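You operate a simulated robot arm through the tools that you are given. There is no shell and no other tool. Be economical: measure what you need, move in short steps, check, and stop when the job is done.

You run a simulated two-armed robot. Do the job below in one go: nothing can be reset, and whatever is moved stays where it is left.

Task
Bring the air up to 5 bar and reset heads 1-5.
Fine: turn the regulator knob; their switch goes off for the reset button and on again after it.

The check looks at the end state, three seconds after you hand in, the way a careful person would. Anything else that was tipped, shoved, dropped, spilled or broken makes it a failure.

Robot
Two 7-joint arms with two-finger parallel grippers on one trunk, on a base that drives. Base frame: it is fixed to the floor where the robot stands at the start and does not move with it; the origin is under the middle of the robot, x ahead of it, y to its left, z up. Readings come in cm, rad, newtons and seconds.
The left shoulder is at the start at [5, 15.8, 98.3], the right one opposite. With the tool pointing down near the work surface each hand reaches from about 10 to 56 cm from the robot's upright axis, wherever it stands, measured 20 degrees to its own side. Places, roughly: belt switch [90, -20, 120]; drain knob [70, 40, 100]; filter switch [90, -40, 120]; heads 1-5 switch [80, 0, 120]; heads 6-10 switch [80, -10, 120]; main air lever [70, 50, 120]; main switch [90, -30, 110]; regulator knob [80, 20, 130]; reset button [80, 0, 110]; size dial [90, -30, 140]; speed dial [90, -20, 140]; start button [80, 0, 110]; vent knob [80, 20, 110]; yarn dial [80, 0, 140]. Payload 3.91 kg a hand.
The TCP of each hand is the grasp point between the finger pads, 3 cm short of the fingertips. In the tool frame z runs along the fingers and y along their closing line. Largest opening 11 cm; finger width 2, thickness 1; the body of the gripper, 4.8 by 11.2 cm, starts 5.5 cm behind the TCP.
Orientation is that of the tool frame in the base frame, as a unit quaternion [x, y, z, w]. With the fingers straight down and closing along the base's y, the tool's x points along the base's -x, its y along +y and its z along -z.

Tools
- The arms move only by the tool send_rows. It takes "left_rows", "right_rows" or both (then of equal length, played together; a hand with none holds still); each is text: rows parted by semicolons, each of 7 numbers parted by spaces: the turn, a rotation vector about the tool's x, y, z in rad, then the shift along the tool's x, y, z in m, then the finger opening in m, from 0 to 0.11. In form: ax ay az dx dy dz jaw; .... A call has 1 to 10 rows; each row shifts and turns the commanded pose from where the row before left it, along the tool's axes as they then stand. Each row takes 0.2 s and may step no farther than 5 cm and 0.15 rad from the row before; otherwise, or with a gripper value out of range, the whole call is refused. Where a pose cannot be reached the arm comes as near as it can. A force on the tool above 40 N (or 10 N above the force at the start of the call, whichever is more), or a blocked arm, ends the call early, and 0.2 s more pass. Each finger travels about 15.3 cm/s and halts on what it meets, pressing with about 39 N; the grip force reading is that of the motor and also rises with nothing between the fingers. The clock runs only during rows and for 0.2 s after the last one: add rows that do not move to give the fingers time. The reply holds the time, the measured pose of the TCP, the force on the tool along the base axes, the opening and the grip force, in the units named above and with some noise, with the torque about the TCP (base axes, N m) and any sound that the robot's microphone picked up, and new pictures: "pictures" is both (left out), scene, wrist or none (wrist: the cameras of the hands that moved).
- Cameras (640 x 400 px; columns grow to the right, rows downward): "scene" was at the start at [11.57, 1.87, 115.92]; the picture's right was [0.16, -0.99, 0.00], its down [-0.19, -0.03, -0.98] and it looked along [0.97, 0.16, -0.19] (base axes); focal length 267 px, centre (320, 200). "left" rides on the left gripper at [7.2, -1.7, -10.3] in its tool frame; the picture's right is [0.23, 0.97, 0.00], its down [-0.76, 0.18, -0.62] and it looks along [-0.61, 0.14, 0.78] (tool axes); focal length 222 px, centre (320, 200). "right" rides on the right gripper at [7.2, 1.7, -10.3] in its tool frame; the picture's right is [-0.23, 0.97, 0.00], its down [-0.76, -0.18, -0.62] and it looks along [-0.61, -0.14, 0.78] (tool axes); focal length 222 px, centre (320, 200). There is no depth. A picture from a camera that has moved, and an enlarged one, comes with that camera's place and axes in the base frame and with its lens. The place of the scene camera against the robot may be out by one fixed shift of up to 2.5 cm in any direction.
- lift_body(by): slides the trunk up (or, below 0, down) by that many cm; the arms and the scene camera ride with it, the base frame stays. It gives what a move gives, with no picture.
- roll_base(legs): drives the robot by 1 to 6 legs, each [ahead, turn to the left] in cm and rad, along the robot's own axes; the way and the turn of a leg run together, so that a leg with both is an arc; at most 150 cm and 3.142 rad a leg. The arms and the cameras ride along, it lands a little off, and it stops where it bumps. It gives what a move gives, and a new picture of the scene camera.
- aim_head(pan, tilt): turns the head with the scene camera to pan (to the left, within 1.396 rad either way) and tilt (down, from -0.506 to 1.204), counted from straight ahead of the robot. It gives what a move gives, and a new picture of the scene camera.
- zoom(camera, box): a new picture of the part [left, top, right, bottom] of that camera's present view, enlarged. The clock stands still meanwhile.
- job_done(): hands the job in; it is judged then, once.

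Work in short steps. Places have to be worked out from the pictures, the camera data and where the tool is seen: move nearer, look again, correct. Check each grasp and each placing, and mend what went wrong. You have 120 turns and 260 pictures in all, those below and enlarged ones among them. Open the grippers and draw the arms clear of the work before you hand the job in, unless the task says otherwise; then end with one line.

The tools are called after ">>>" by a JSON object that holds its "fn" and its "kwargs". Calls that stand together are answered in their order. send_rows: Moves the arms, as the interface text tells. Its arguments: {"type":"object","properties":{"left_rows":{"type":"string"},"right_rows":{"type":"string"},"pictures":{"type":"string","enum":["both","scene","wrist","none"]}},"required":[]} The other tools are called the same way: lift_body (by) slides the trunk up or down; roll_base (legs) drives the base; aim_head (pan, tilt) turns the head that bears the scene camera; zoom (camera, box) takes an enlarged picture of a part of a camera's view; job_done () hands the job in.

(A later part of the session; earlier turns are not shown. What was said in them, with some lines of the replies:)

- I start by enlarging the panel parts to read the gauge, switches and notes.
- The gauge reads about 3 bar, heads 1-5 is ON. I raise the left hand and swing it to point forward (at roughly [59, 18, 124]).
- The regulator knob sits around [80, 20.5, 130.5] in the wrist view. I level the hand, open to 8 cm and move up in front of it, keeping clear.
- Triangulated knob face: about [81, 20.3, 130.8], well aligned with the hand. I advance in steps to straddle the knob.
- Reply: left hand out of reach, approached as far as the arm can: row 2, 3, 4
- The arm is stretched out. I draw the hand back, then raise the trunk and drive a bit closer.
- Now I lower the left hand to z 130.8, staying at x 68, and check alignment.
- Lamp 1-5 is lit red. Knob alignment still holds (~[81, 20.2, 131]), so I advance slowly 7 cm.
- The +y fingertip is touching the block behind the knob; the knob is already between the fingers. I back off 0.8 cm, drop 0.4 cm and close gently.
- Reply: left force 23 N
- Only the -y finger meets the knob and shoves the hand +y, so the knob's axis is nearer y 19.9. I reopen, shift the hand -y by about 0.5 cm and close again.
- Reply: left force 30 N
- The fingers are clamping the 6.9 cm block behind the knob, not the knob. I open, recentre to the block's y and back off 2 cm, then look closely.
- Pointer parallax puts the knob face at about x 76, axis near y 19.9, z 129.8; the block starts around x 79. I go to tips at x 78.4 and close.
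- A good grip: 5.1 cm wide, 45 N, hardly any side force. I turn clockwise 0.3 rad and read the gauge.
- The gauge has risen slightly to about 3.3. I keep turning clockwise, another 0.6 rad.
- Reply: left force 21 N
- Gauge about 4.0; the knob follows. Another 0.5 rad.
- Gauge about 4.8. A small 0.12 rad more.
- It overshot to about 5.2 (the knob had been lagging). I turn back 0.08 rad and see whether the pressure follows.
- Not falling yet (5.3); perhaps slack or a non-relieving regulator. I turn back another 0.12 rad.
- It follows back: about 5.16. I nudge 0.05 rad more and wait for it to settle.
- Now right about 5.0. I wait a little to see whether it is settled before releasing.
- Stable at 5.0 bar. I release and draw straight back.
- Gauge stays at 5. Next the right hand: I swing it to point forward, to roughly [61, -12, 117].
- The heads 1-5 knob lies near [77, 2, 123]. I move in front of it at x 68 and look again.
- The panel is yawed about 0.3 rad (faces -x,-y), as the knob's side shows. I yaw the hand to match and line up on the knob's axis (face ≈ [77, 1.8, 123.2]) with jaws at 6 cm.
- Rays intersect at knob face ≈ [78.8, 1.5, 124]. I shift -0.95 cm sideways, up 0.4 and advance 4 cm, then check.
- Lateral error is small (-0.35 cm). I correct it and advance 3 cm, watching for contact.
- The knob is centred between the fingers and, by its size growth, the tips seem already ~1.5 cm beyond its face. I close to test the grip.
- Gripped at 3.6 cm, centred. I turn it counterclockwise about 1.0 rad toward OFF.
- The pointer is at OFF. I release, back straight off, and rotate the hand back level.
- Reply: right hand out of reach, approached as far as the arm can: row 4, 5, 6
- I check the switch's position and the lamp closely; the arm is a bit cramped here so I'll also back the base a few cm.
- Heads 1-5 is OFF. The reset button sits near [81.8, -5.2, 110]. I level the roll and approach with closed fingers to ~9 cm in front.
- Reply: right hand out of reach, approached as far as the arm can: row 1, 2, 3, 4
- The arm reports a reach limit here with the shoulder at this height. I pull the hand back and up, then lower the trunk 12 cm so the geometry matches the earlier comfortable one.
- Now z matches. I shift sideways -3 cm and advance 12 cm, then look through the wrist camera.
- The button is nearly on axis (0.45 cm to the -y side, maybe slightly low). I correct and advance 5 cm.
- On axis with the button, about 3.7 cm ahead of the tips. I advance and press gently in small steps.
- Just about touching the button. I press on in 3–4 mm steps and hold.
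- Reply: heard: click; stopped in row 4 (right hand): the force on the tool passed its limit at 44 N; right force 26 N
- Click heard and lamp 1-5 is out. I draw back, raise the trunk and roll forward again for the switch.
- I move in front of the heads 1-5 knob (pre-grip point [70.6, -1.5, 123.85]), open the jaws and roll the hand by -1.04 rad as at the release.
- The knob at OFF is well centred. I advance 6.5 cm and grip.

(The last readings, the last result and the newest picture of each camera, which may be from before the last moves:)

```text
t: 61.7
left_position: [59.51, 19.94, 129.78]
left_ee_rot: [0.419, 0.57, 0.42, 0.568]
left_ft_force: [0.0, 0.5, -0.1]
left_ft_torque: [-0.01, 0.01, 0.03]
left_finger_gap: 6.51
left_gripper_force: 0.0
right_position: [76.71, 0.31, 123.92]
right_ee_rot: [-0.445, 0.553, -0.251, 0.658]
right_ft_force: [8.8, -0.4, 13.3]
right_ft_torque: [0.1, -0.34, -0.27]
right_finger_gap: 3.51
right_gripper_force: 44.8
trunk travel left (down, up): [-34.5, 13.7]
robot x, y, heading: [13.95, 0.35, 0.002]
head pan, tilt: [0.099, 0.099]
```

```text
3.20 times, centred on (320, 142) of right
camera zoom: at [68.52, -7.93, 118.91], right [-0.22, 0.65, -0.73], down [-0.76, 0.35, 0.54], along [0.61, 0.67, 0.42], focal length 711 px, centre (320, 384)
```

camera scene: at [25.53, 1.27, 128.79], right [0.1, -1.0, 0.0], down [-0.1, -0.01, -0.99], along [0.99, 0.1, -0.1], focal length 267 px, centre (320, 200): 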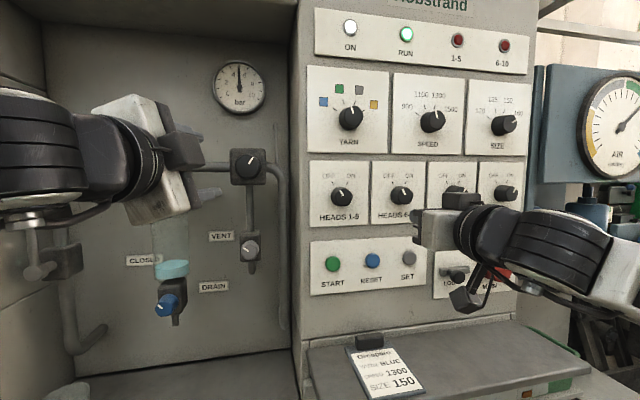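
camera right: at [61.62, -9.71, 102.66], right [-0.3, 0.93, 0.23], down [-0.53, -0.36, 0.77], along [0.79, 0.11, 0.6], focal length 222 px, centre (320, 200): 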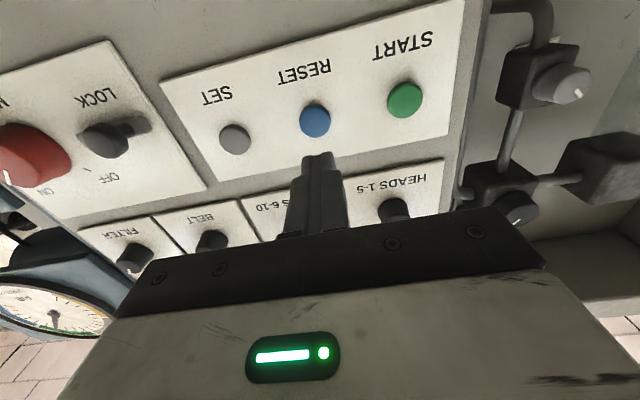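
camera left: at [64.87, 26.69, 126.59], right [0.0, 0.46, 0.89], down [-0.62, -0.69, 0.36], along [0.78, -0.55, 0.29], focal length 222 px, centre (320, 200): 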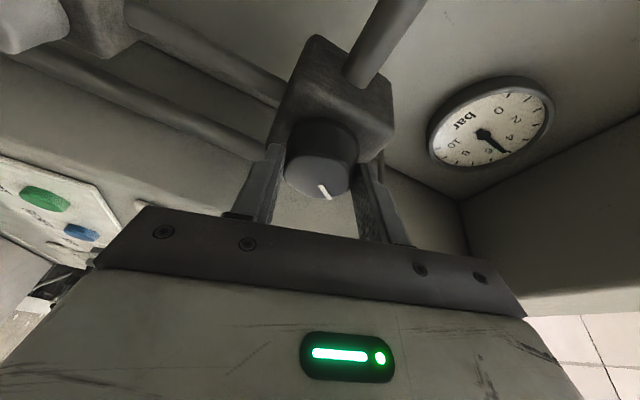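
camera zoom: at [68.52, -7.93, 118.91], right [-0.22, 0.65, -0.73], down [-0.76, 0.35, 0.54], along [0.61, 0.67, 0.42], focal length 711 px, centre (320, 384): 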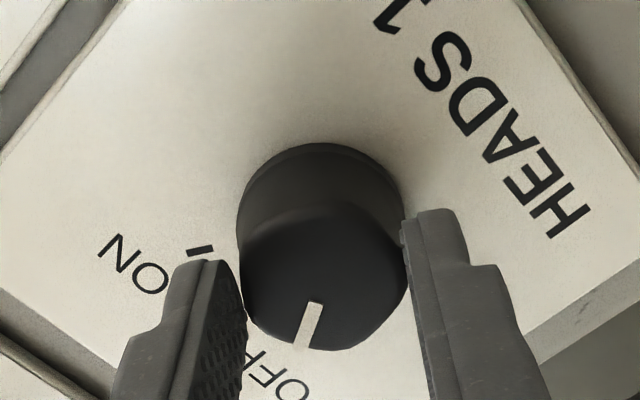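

Gripped at 3.5 cm. I turn clockwise 1.06 rad back to ON.

>>> {"fn": "send_rows", "kwargs": {"right_rows": "0 0 0.13 0 0 0 0.025; 0 0 0.13 0 0 0 0.025; 0 0 0.13 0 0 0 0.025; 0 0 0.13 0 0 0 0.025; 0 0 0.13 0 0 0 0.025; 0 0 0.13 0 0 0 0.025; 0 0 0.14 0 0 0 0.025; 0 0 0.14 0 0 0 0.025; 0 0 0 0 0 0 0.025", "pictures": "none"}}

>>> {"fn": "zoom", "kwargs": {"camera": "right", "box": [220, 80, 420, 205]}}

```text
t: 63.7
left_position: [59.45, 19.93, 129.69]
left_ee_rot: [0.419, 0.571, 0.419, 0.569]
left_ft_force: [-0.2, 0.3, -0.5]
left_ft_torque: [0.0, 0.0, -0.01]
left_finger_gap: 6.52
left_gripper_force: 0.0
right_position: [76.67, 0.56, 123.74]
right_ee_rot: [-0.107, 0.702, 0.117, 0.695]
right_ft_force: [15.8, 1.9, 18.2]
right_ft_torque: [-0.24, -0.58, -0.24]
right_finger_gap: 3.52
right_gripper_force: 45.3
trunk travel left (down, up): [-34.5, 13.7]
robot x, y, heading: [13.96, 0.24, 0.001]
head pan, tilt: [0.099, 0.099]
```

```text
3.20 times, centred on (320, 142) of right
camera zoom: at [66.2, -0.97, 116.69], right [-0.3, 0.92, 0.24], down [-0.53, -0.37, 0.76], along [0.8, 0.1, 0.6], focal length 711 px, centre (320, 384)
```

zoom: 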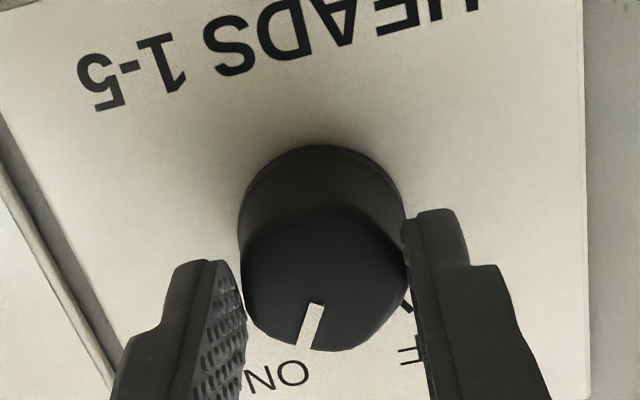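

Pointer at ON, as at the start. I release and draw both arms back.

>>> {"fn": "send_rows", "kwargs": {"right_rows": "0 0 0 0 0 0 0.04; 0 0 0 0 0 0 0.055; 0 0 0 0 0 0 0.055; 0 0 0 0 0 -0.03 0.055; 0 0 0 0 0 -0.05 0.055; 0 0 0 0 0 -0.05 0.08; 0 0 0 0 -0.03 -0.05 0.08; 0 0 0 0 -0.04 0 0.08; 0 0 0 0 -0.04 0 0.08; 0 0 0 0 0 0 0.08", "pictures": "none"}}

>>> {"fn": "roll_base", "kwargs": {"legs": [[-12, 0]]}}

>>> {"fn": "aim_head", "kwargs": {"pan": 0.05, "tilt": 0.0}}

>>> {"fn": "zoom", "kwargs": {"camera": "scene", "box": [300, 60, 500, 300]}}

>>> {"fn": "zoom", "kwargs": {"camera": "scene", "box": [160, 60, 320, 160]}}

```text
refused: row 7 steps farther than a row can; nothing moved
```

```text
t: 64.9
left_position: [47.52, 20.01, 129.8]
left_ee_rot: [0.419, 0.57, 0.42, 0.568]
left_ft_force: [-0.1, -0.7, 0.1]
left_ft_torque: [-0.02, 0.0, 0.0]
left_finger_gap: 6.51
left_gripper_force: 0.0
right_position: [64.77, 0.64, 123.76]
right_ee_rot: [-0.106, 0.703, 0.118, 0.693]
right_ft_force: [-0.1, 0.0, 0.8]
right_ft_torque: [0.0, -0.04, -0.04]
right_finger_gap: 2.53
right_gripper_force: 0.0
trunk travel left (down, up): [-34.5, 13.7]
robot x, y, heading: [2.14, -0.37, -0.002]
head pan, tilt: [0.099, 0.099]
camera scene: at [13.57, 1.28, 128.82], right [0.1, -0.99, 0.0], down [-0.1, -0.01, -1.0], along [0.99, 0.1, -0.1], focal length 267 px, centre (320, 200)
```

scene: 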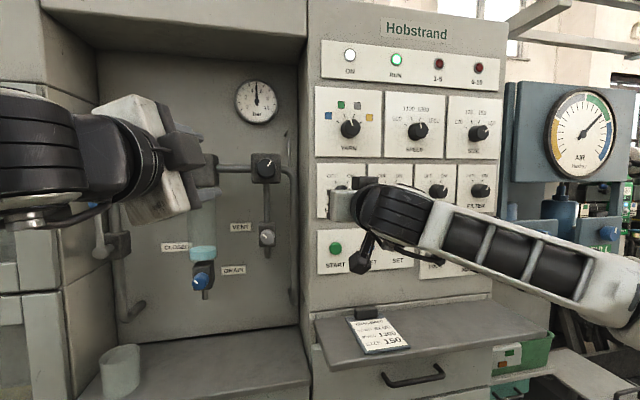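

```text
t: 65.6
left_position: [47.68, 19.99, 129.62]
left_ee_rot: [0.419, 0.571, 0.419, 0.568]
left_ft_force: [0.3, 0.6, 0.2]
left_ft_torque: [0.01, -0.03, 0.03]
left_finger_gap: 6.52
left_gripper_force: 0.0
right_position: [64.69, 0.59, 123.73]
right_ee_rot: [-0.106, 0.703, 0.117, 0.694]
right_ft_force: [0.1, -0.8, 0.4]
right_ft_torque: [-0.03, 0.01, 0.01]
right_finger_gap: 2.51
right_gripper_force: 0.0
trunk travel left (down, up): [-34.5, 13.7]
robot x, y, heading: [2.3, 0.13, 0.001]
head pan, tilt: [0.051, 0.0]
camera scene: at [13.48, 0.83, 129.71], right [0.05, -1.0, 0.0], down [0.0, 0.0, -1.0], along [1.0, 0.05, 0.0], focal length 267 px, centre (320, 200)
```

scene: 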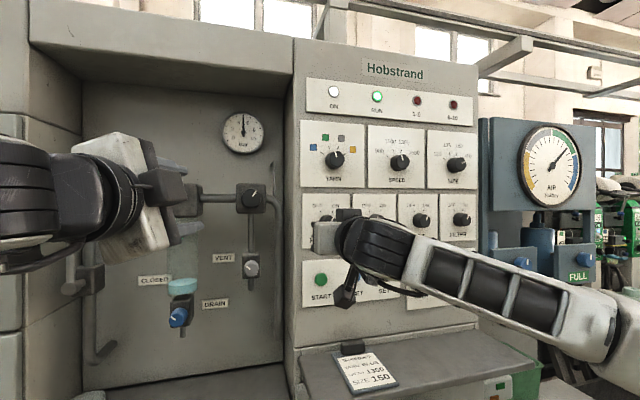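

```text
1.67 times, centred on (400, 180) of scene
camera zoom: at [13.48, 0.83, 129.71], right [0.05, -1.0, 0.0], down [0.0, 0.0, -1.0], along [1.0, 0.05, 0.0], focal length 445 px, centre (187, 233)
```

zoom: 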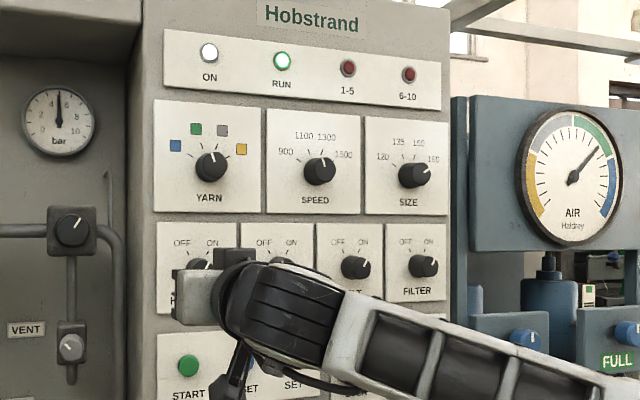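

```text
4.00 times, centred on (240, 110) of scene
camera zoom: at [13.48, 0.83, 129.71], right [0.05, -1.0, 0.0], down [0.0, 0.0, -1.0], along [1.0, 0.05, 0.0], focal length 1069 px, centre (640, 560)
```

zoom: 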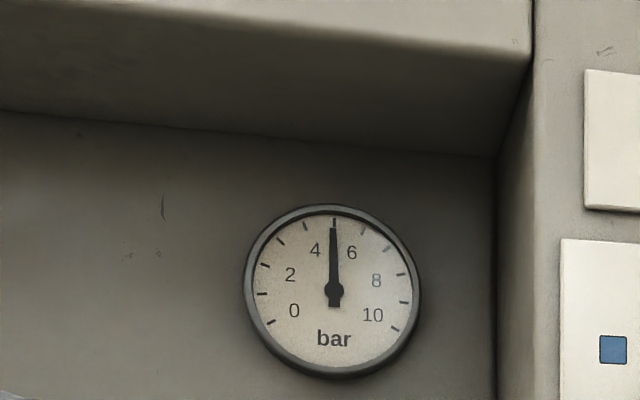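

My release rows were refused, so the base pulled the closed fingers off the knob; I must check it. I open and move the right hand down and aside to see the switch.

>>> {"fn": "send_rows", "kwargs": {"right_rows": "0 0 0 0 0 -0.04 0.05; 0 0 0 0 -0.03 -0.03 0.08; 0 0 0 0 -0.045 0 0.08; 0 0 0 0 -0.045 0 0.08; 0 0 0 0 -0.045 0 0.08; 0 0 0 0 0 0 0.08", "pictures": "scene"}}

>>> {"fn": "zoom", "kwargs": {"camera": "scene", "box": [295, 180, 423, 260]}}

```text
t: 67.0
left_position: [47.71, 20.02, 129.69]
left_ee_rot: [0.419, 0.571, 0.419, 0.568]
left_ft_force: [-0.2, 0.6, 0.9]
left_ft_torque: [0.0, -0.01, 0.01]
left_finger_gap: 6.51
left_gripper_force: 0.1
right_position: [63.27, -17.14, 123.55]
right_ee_rot: [-0.105, 0.703, 0.117, 0.693]
right_ft_force: [0.7, 1.2, 0.4]
right_ft_torque: [0.05, 0.01, -0.01]
right_finger_gap: 8.01
right_gripper_force: 0.1
trunk travel left (down, up): [-34.5, 13.7]
robot x, y, heading: [2.09, 0.02, 0.002]
head pan, tilt: [0.051, 0.0]
camera scene: at [13.48, 0.84, 129.71], right [0.05, -1.0, 0.0], down [0.0, 0.0, -1.0], along [1.0, 0.05, 0.0], focal length 267 px, centre (320, 200)
```

scene: 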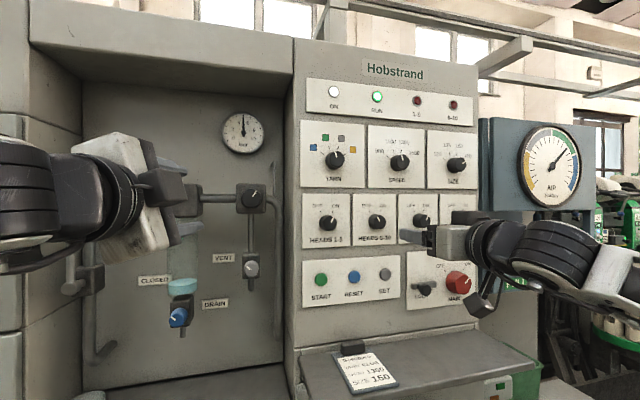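

```text
5.00 times, centred on (359, 220) of scene
camera zoom: at [13.48, 0.84, 129.71], right [0.05, -1.0, 0.0], down [0.0, 0.0, -1.0], along [1.0, 0.05, 0.0], focal length 1336 px, centre (125, 100)
```

zoom: 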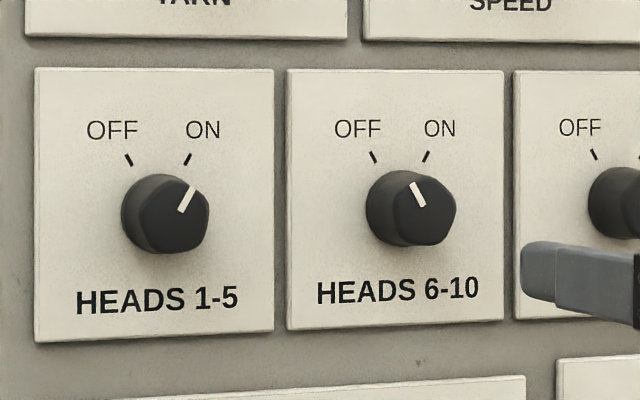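

The switch is ON and undamaged. A last look at lamps and gauge, with the right hand drawn farther back.

>>> {"fn": "send_rows", "kwargs": {"right_rows": "0 0 0 0 0 -0.04 0.08; 0 0 0 0 0 -0.04 0.08; 0 0 0 0 0 0 0.08; 0 0 0 0 0 0 0.08; 0 0 0 0 0 0 0.08", "pictures": "none"}}

>>> {"fn": "zoom", "kwargs": {"camera": "scene", "box": [290, 70, 490, 195]}}

>>> {"fn": "zoom", "kwargs": {"camera": "scene", "box": [210, 105, 274, 161]}}

```text
t: 68.2
left_position: [47.69, 19.99, 129.68]
left_ee_rot: [0.42, 0.57, 0.419, 0.568]
left_ft_force: [-0.4, -0.1, -0.3]
left_ft_torque: [-0.01, -0.02, 0.0]
left_finger_gap: 6.49
left_gripper_force: 0.1
right_position: [55.85, -19.54, 123.49]
right_ee_rot: [-0.105, 0.704, 0.117, 0.693]
right_ft_force: [0.1, -0.2, -0.2]
right_ft_torque: [0.0, -0.03, 0.01]
right_finger_gap: 8.01
right_gripper_force: 0.0
trunk travel left (down, up): [-34.5, 13.7]
robot x, y, heading: [2.2, -0.32, 0.001]
head pan, tilt: [0.051, 0.0]
```

```text
3.20 times, centred on (390, 132) of scene
camera zoom: at [13.48, 0.82, 129.71], right [0.05, -1.0, 0.0], down [0.0, 0.0, -1.0], along [1.0, 0.05, 0.0], focal length 855 px, centre (96, 416)
```

zoom: 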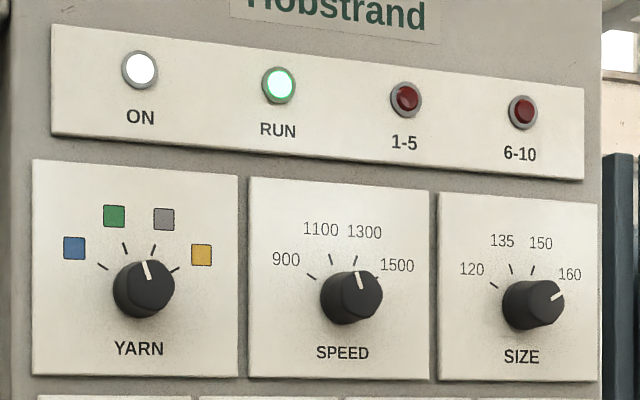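

```text
7.14 times, centred on (242, 133) of scene
camera zoom: at [13.48, 0.82, 129.71], right [0.05, -1.0, 0.0], down [0.0, 0.0, -1.0], along [1.0, 0.05, 0.0], focal length 1908 px, centre (877, 679)
```

zoom: 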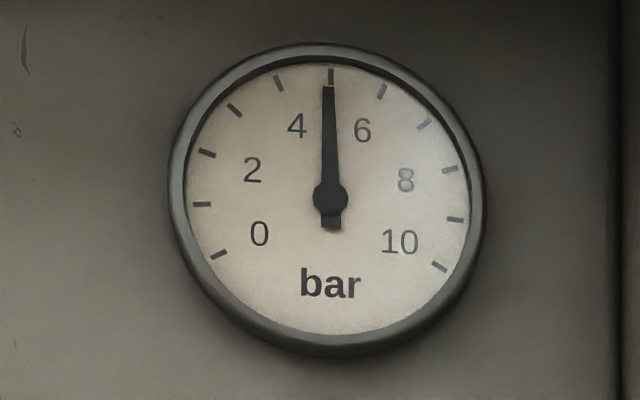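

The gauge reads 5 bar, lamp 1-5 is out, RUN is lit and heads 1-5 is ON; both hands are open and clear. I hand in.

>>> {"fn": "job_done", "kwargs": {}}

```text
The job is handed in.
```

The air is at 5 bar, and heads 1-5 are reset: their fault lamp is out and their switch is back on. One slip: while I was backing away, the right hand was still closed on that switch and pulled off it; a close look afterwards showed it undamaged and still at ON.
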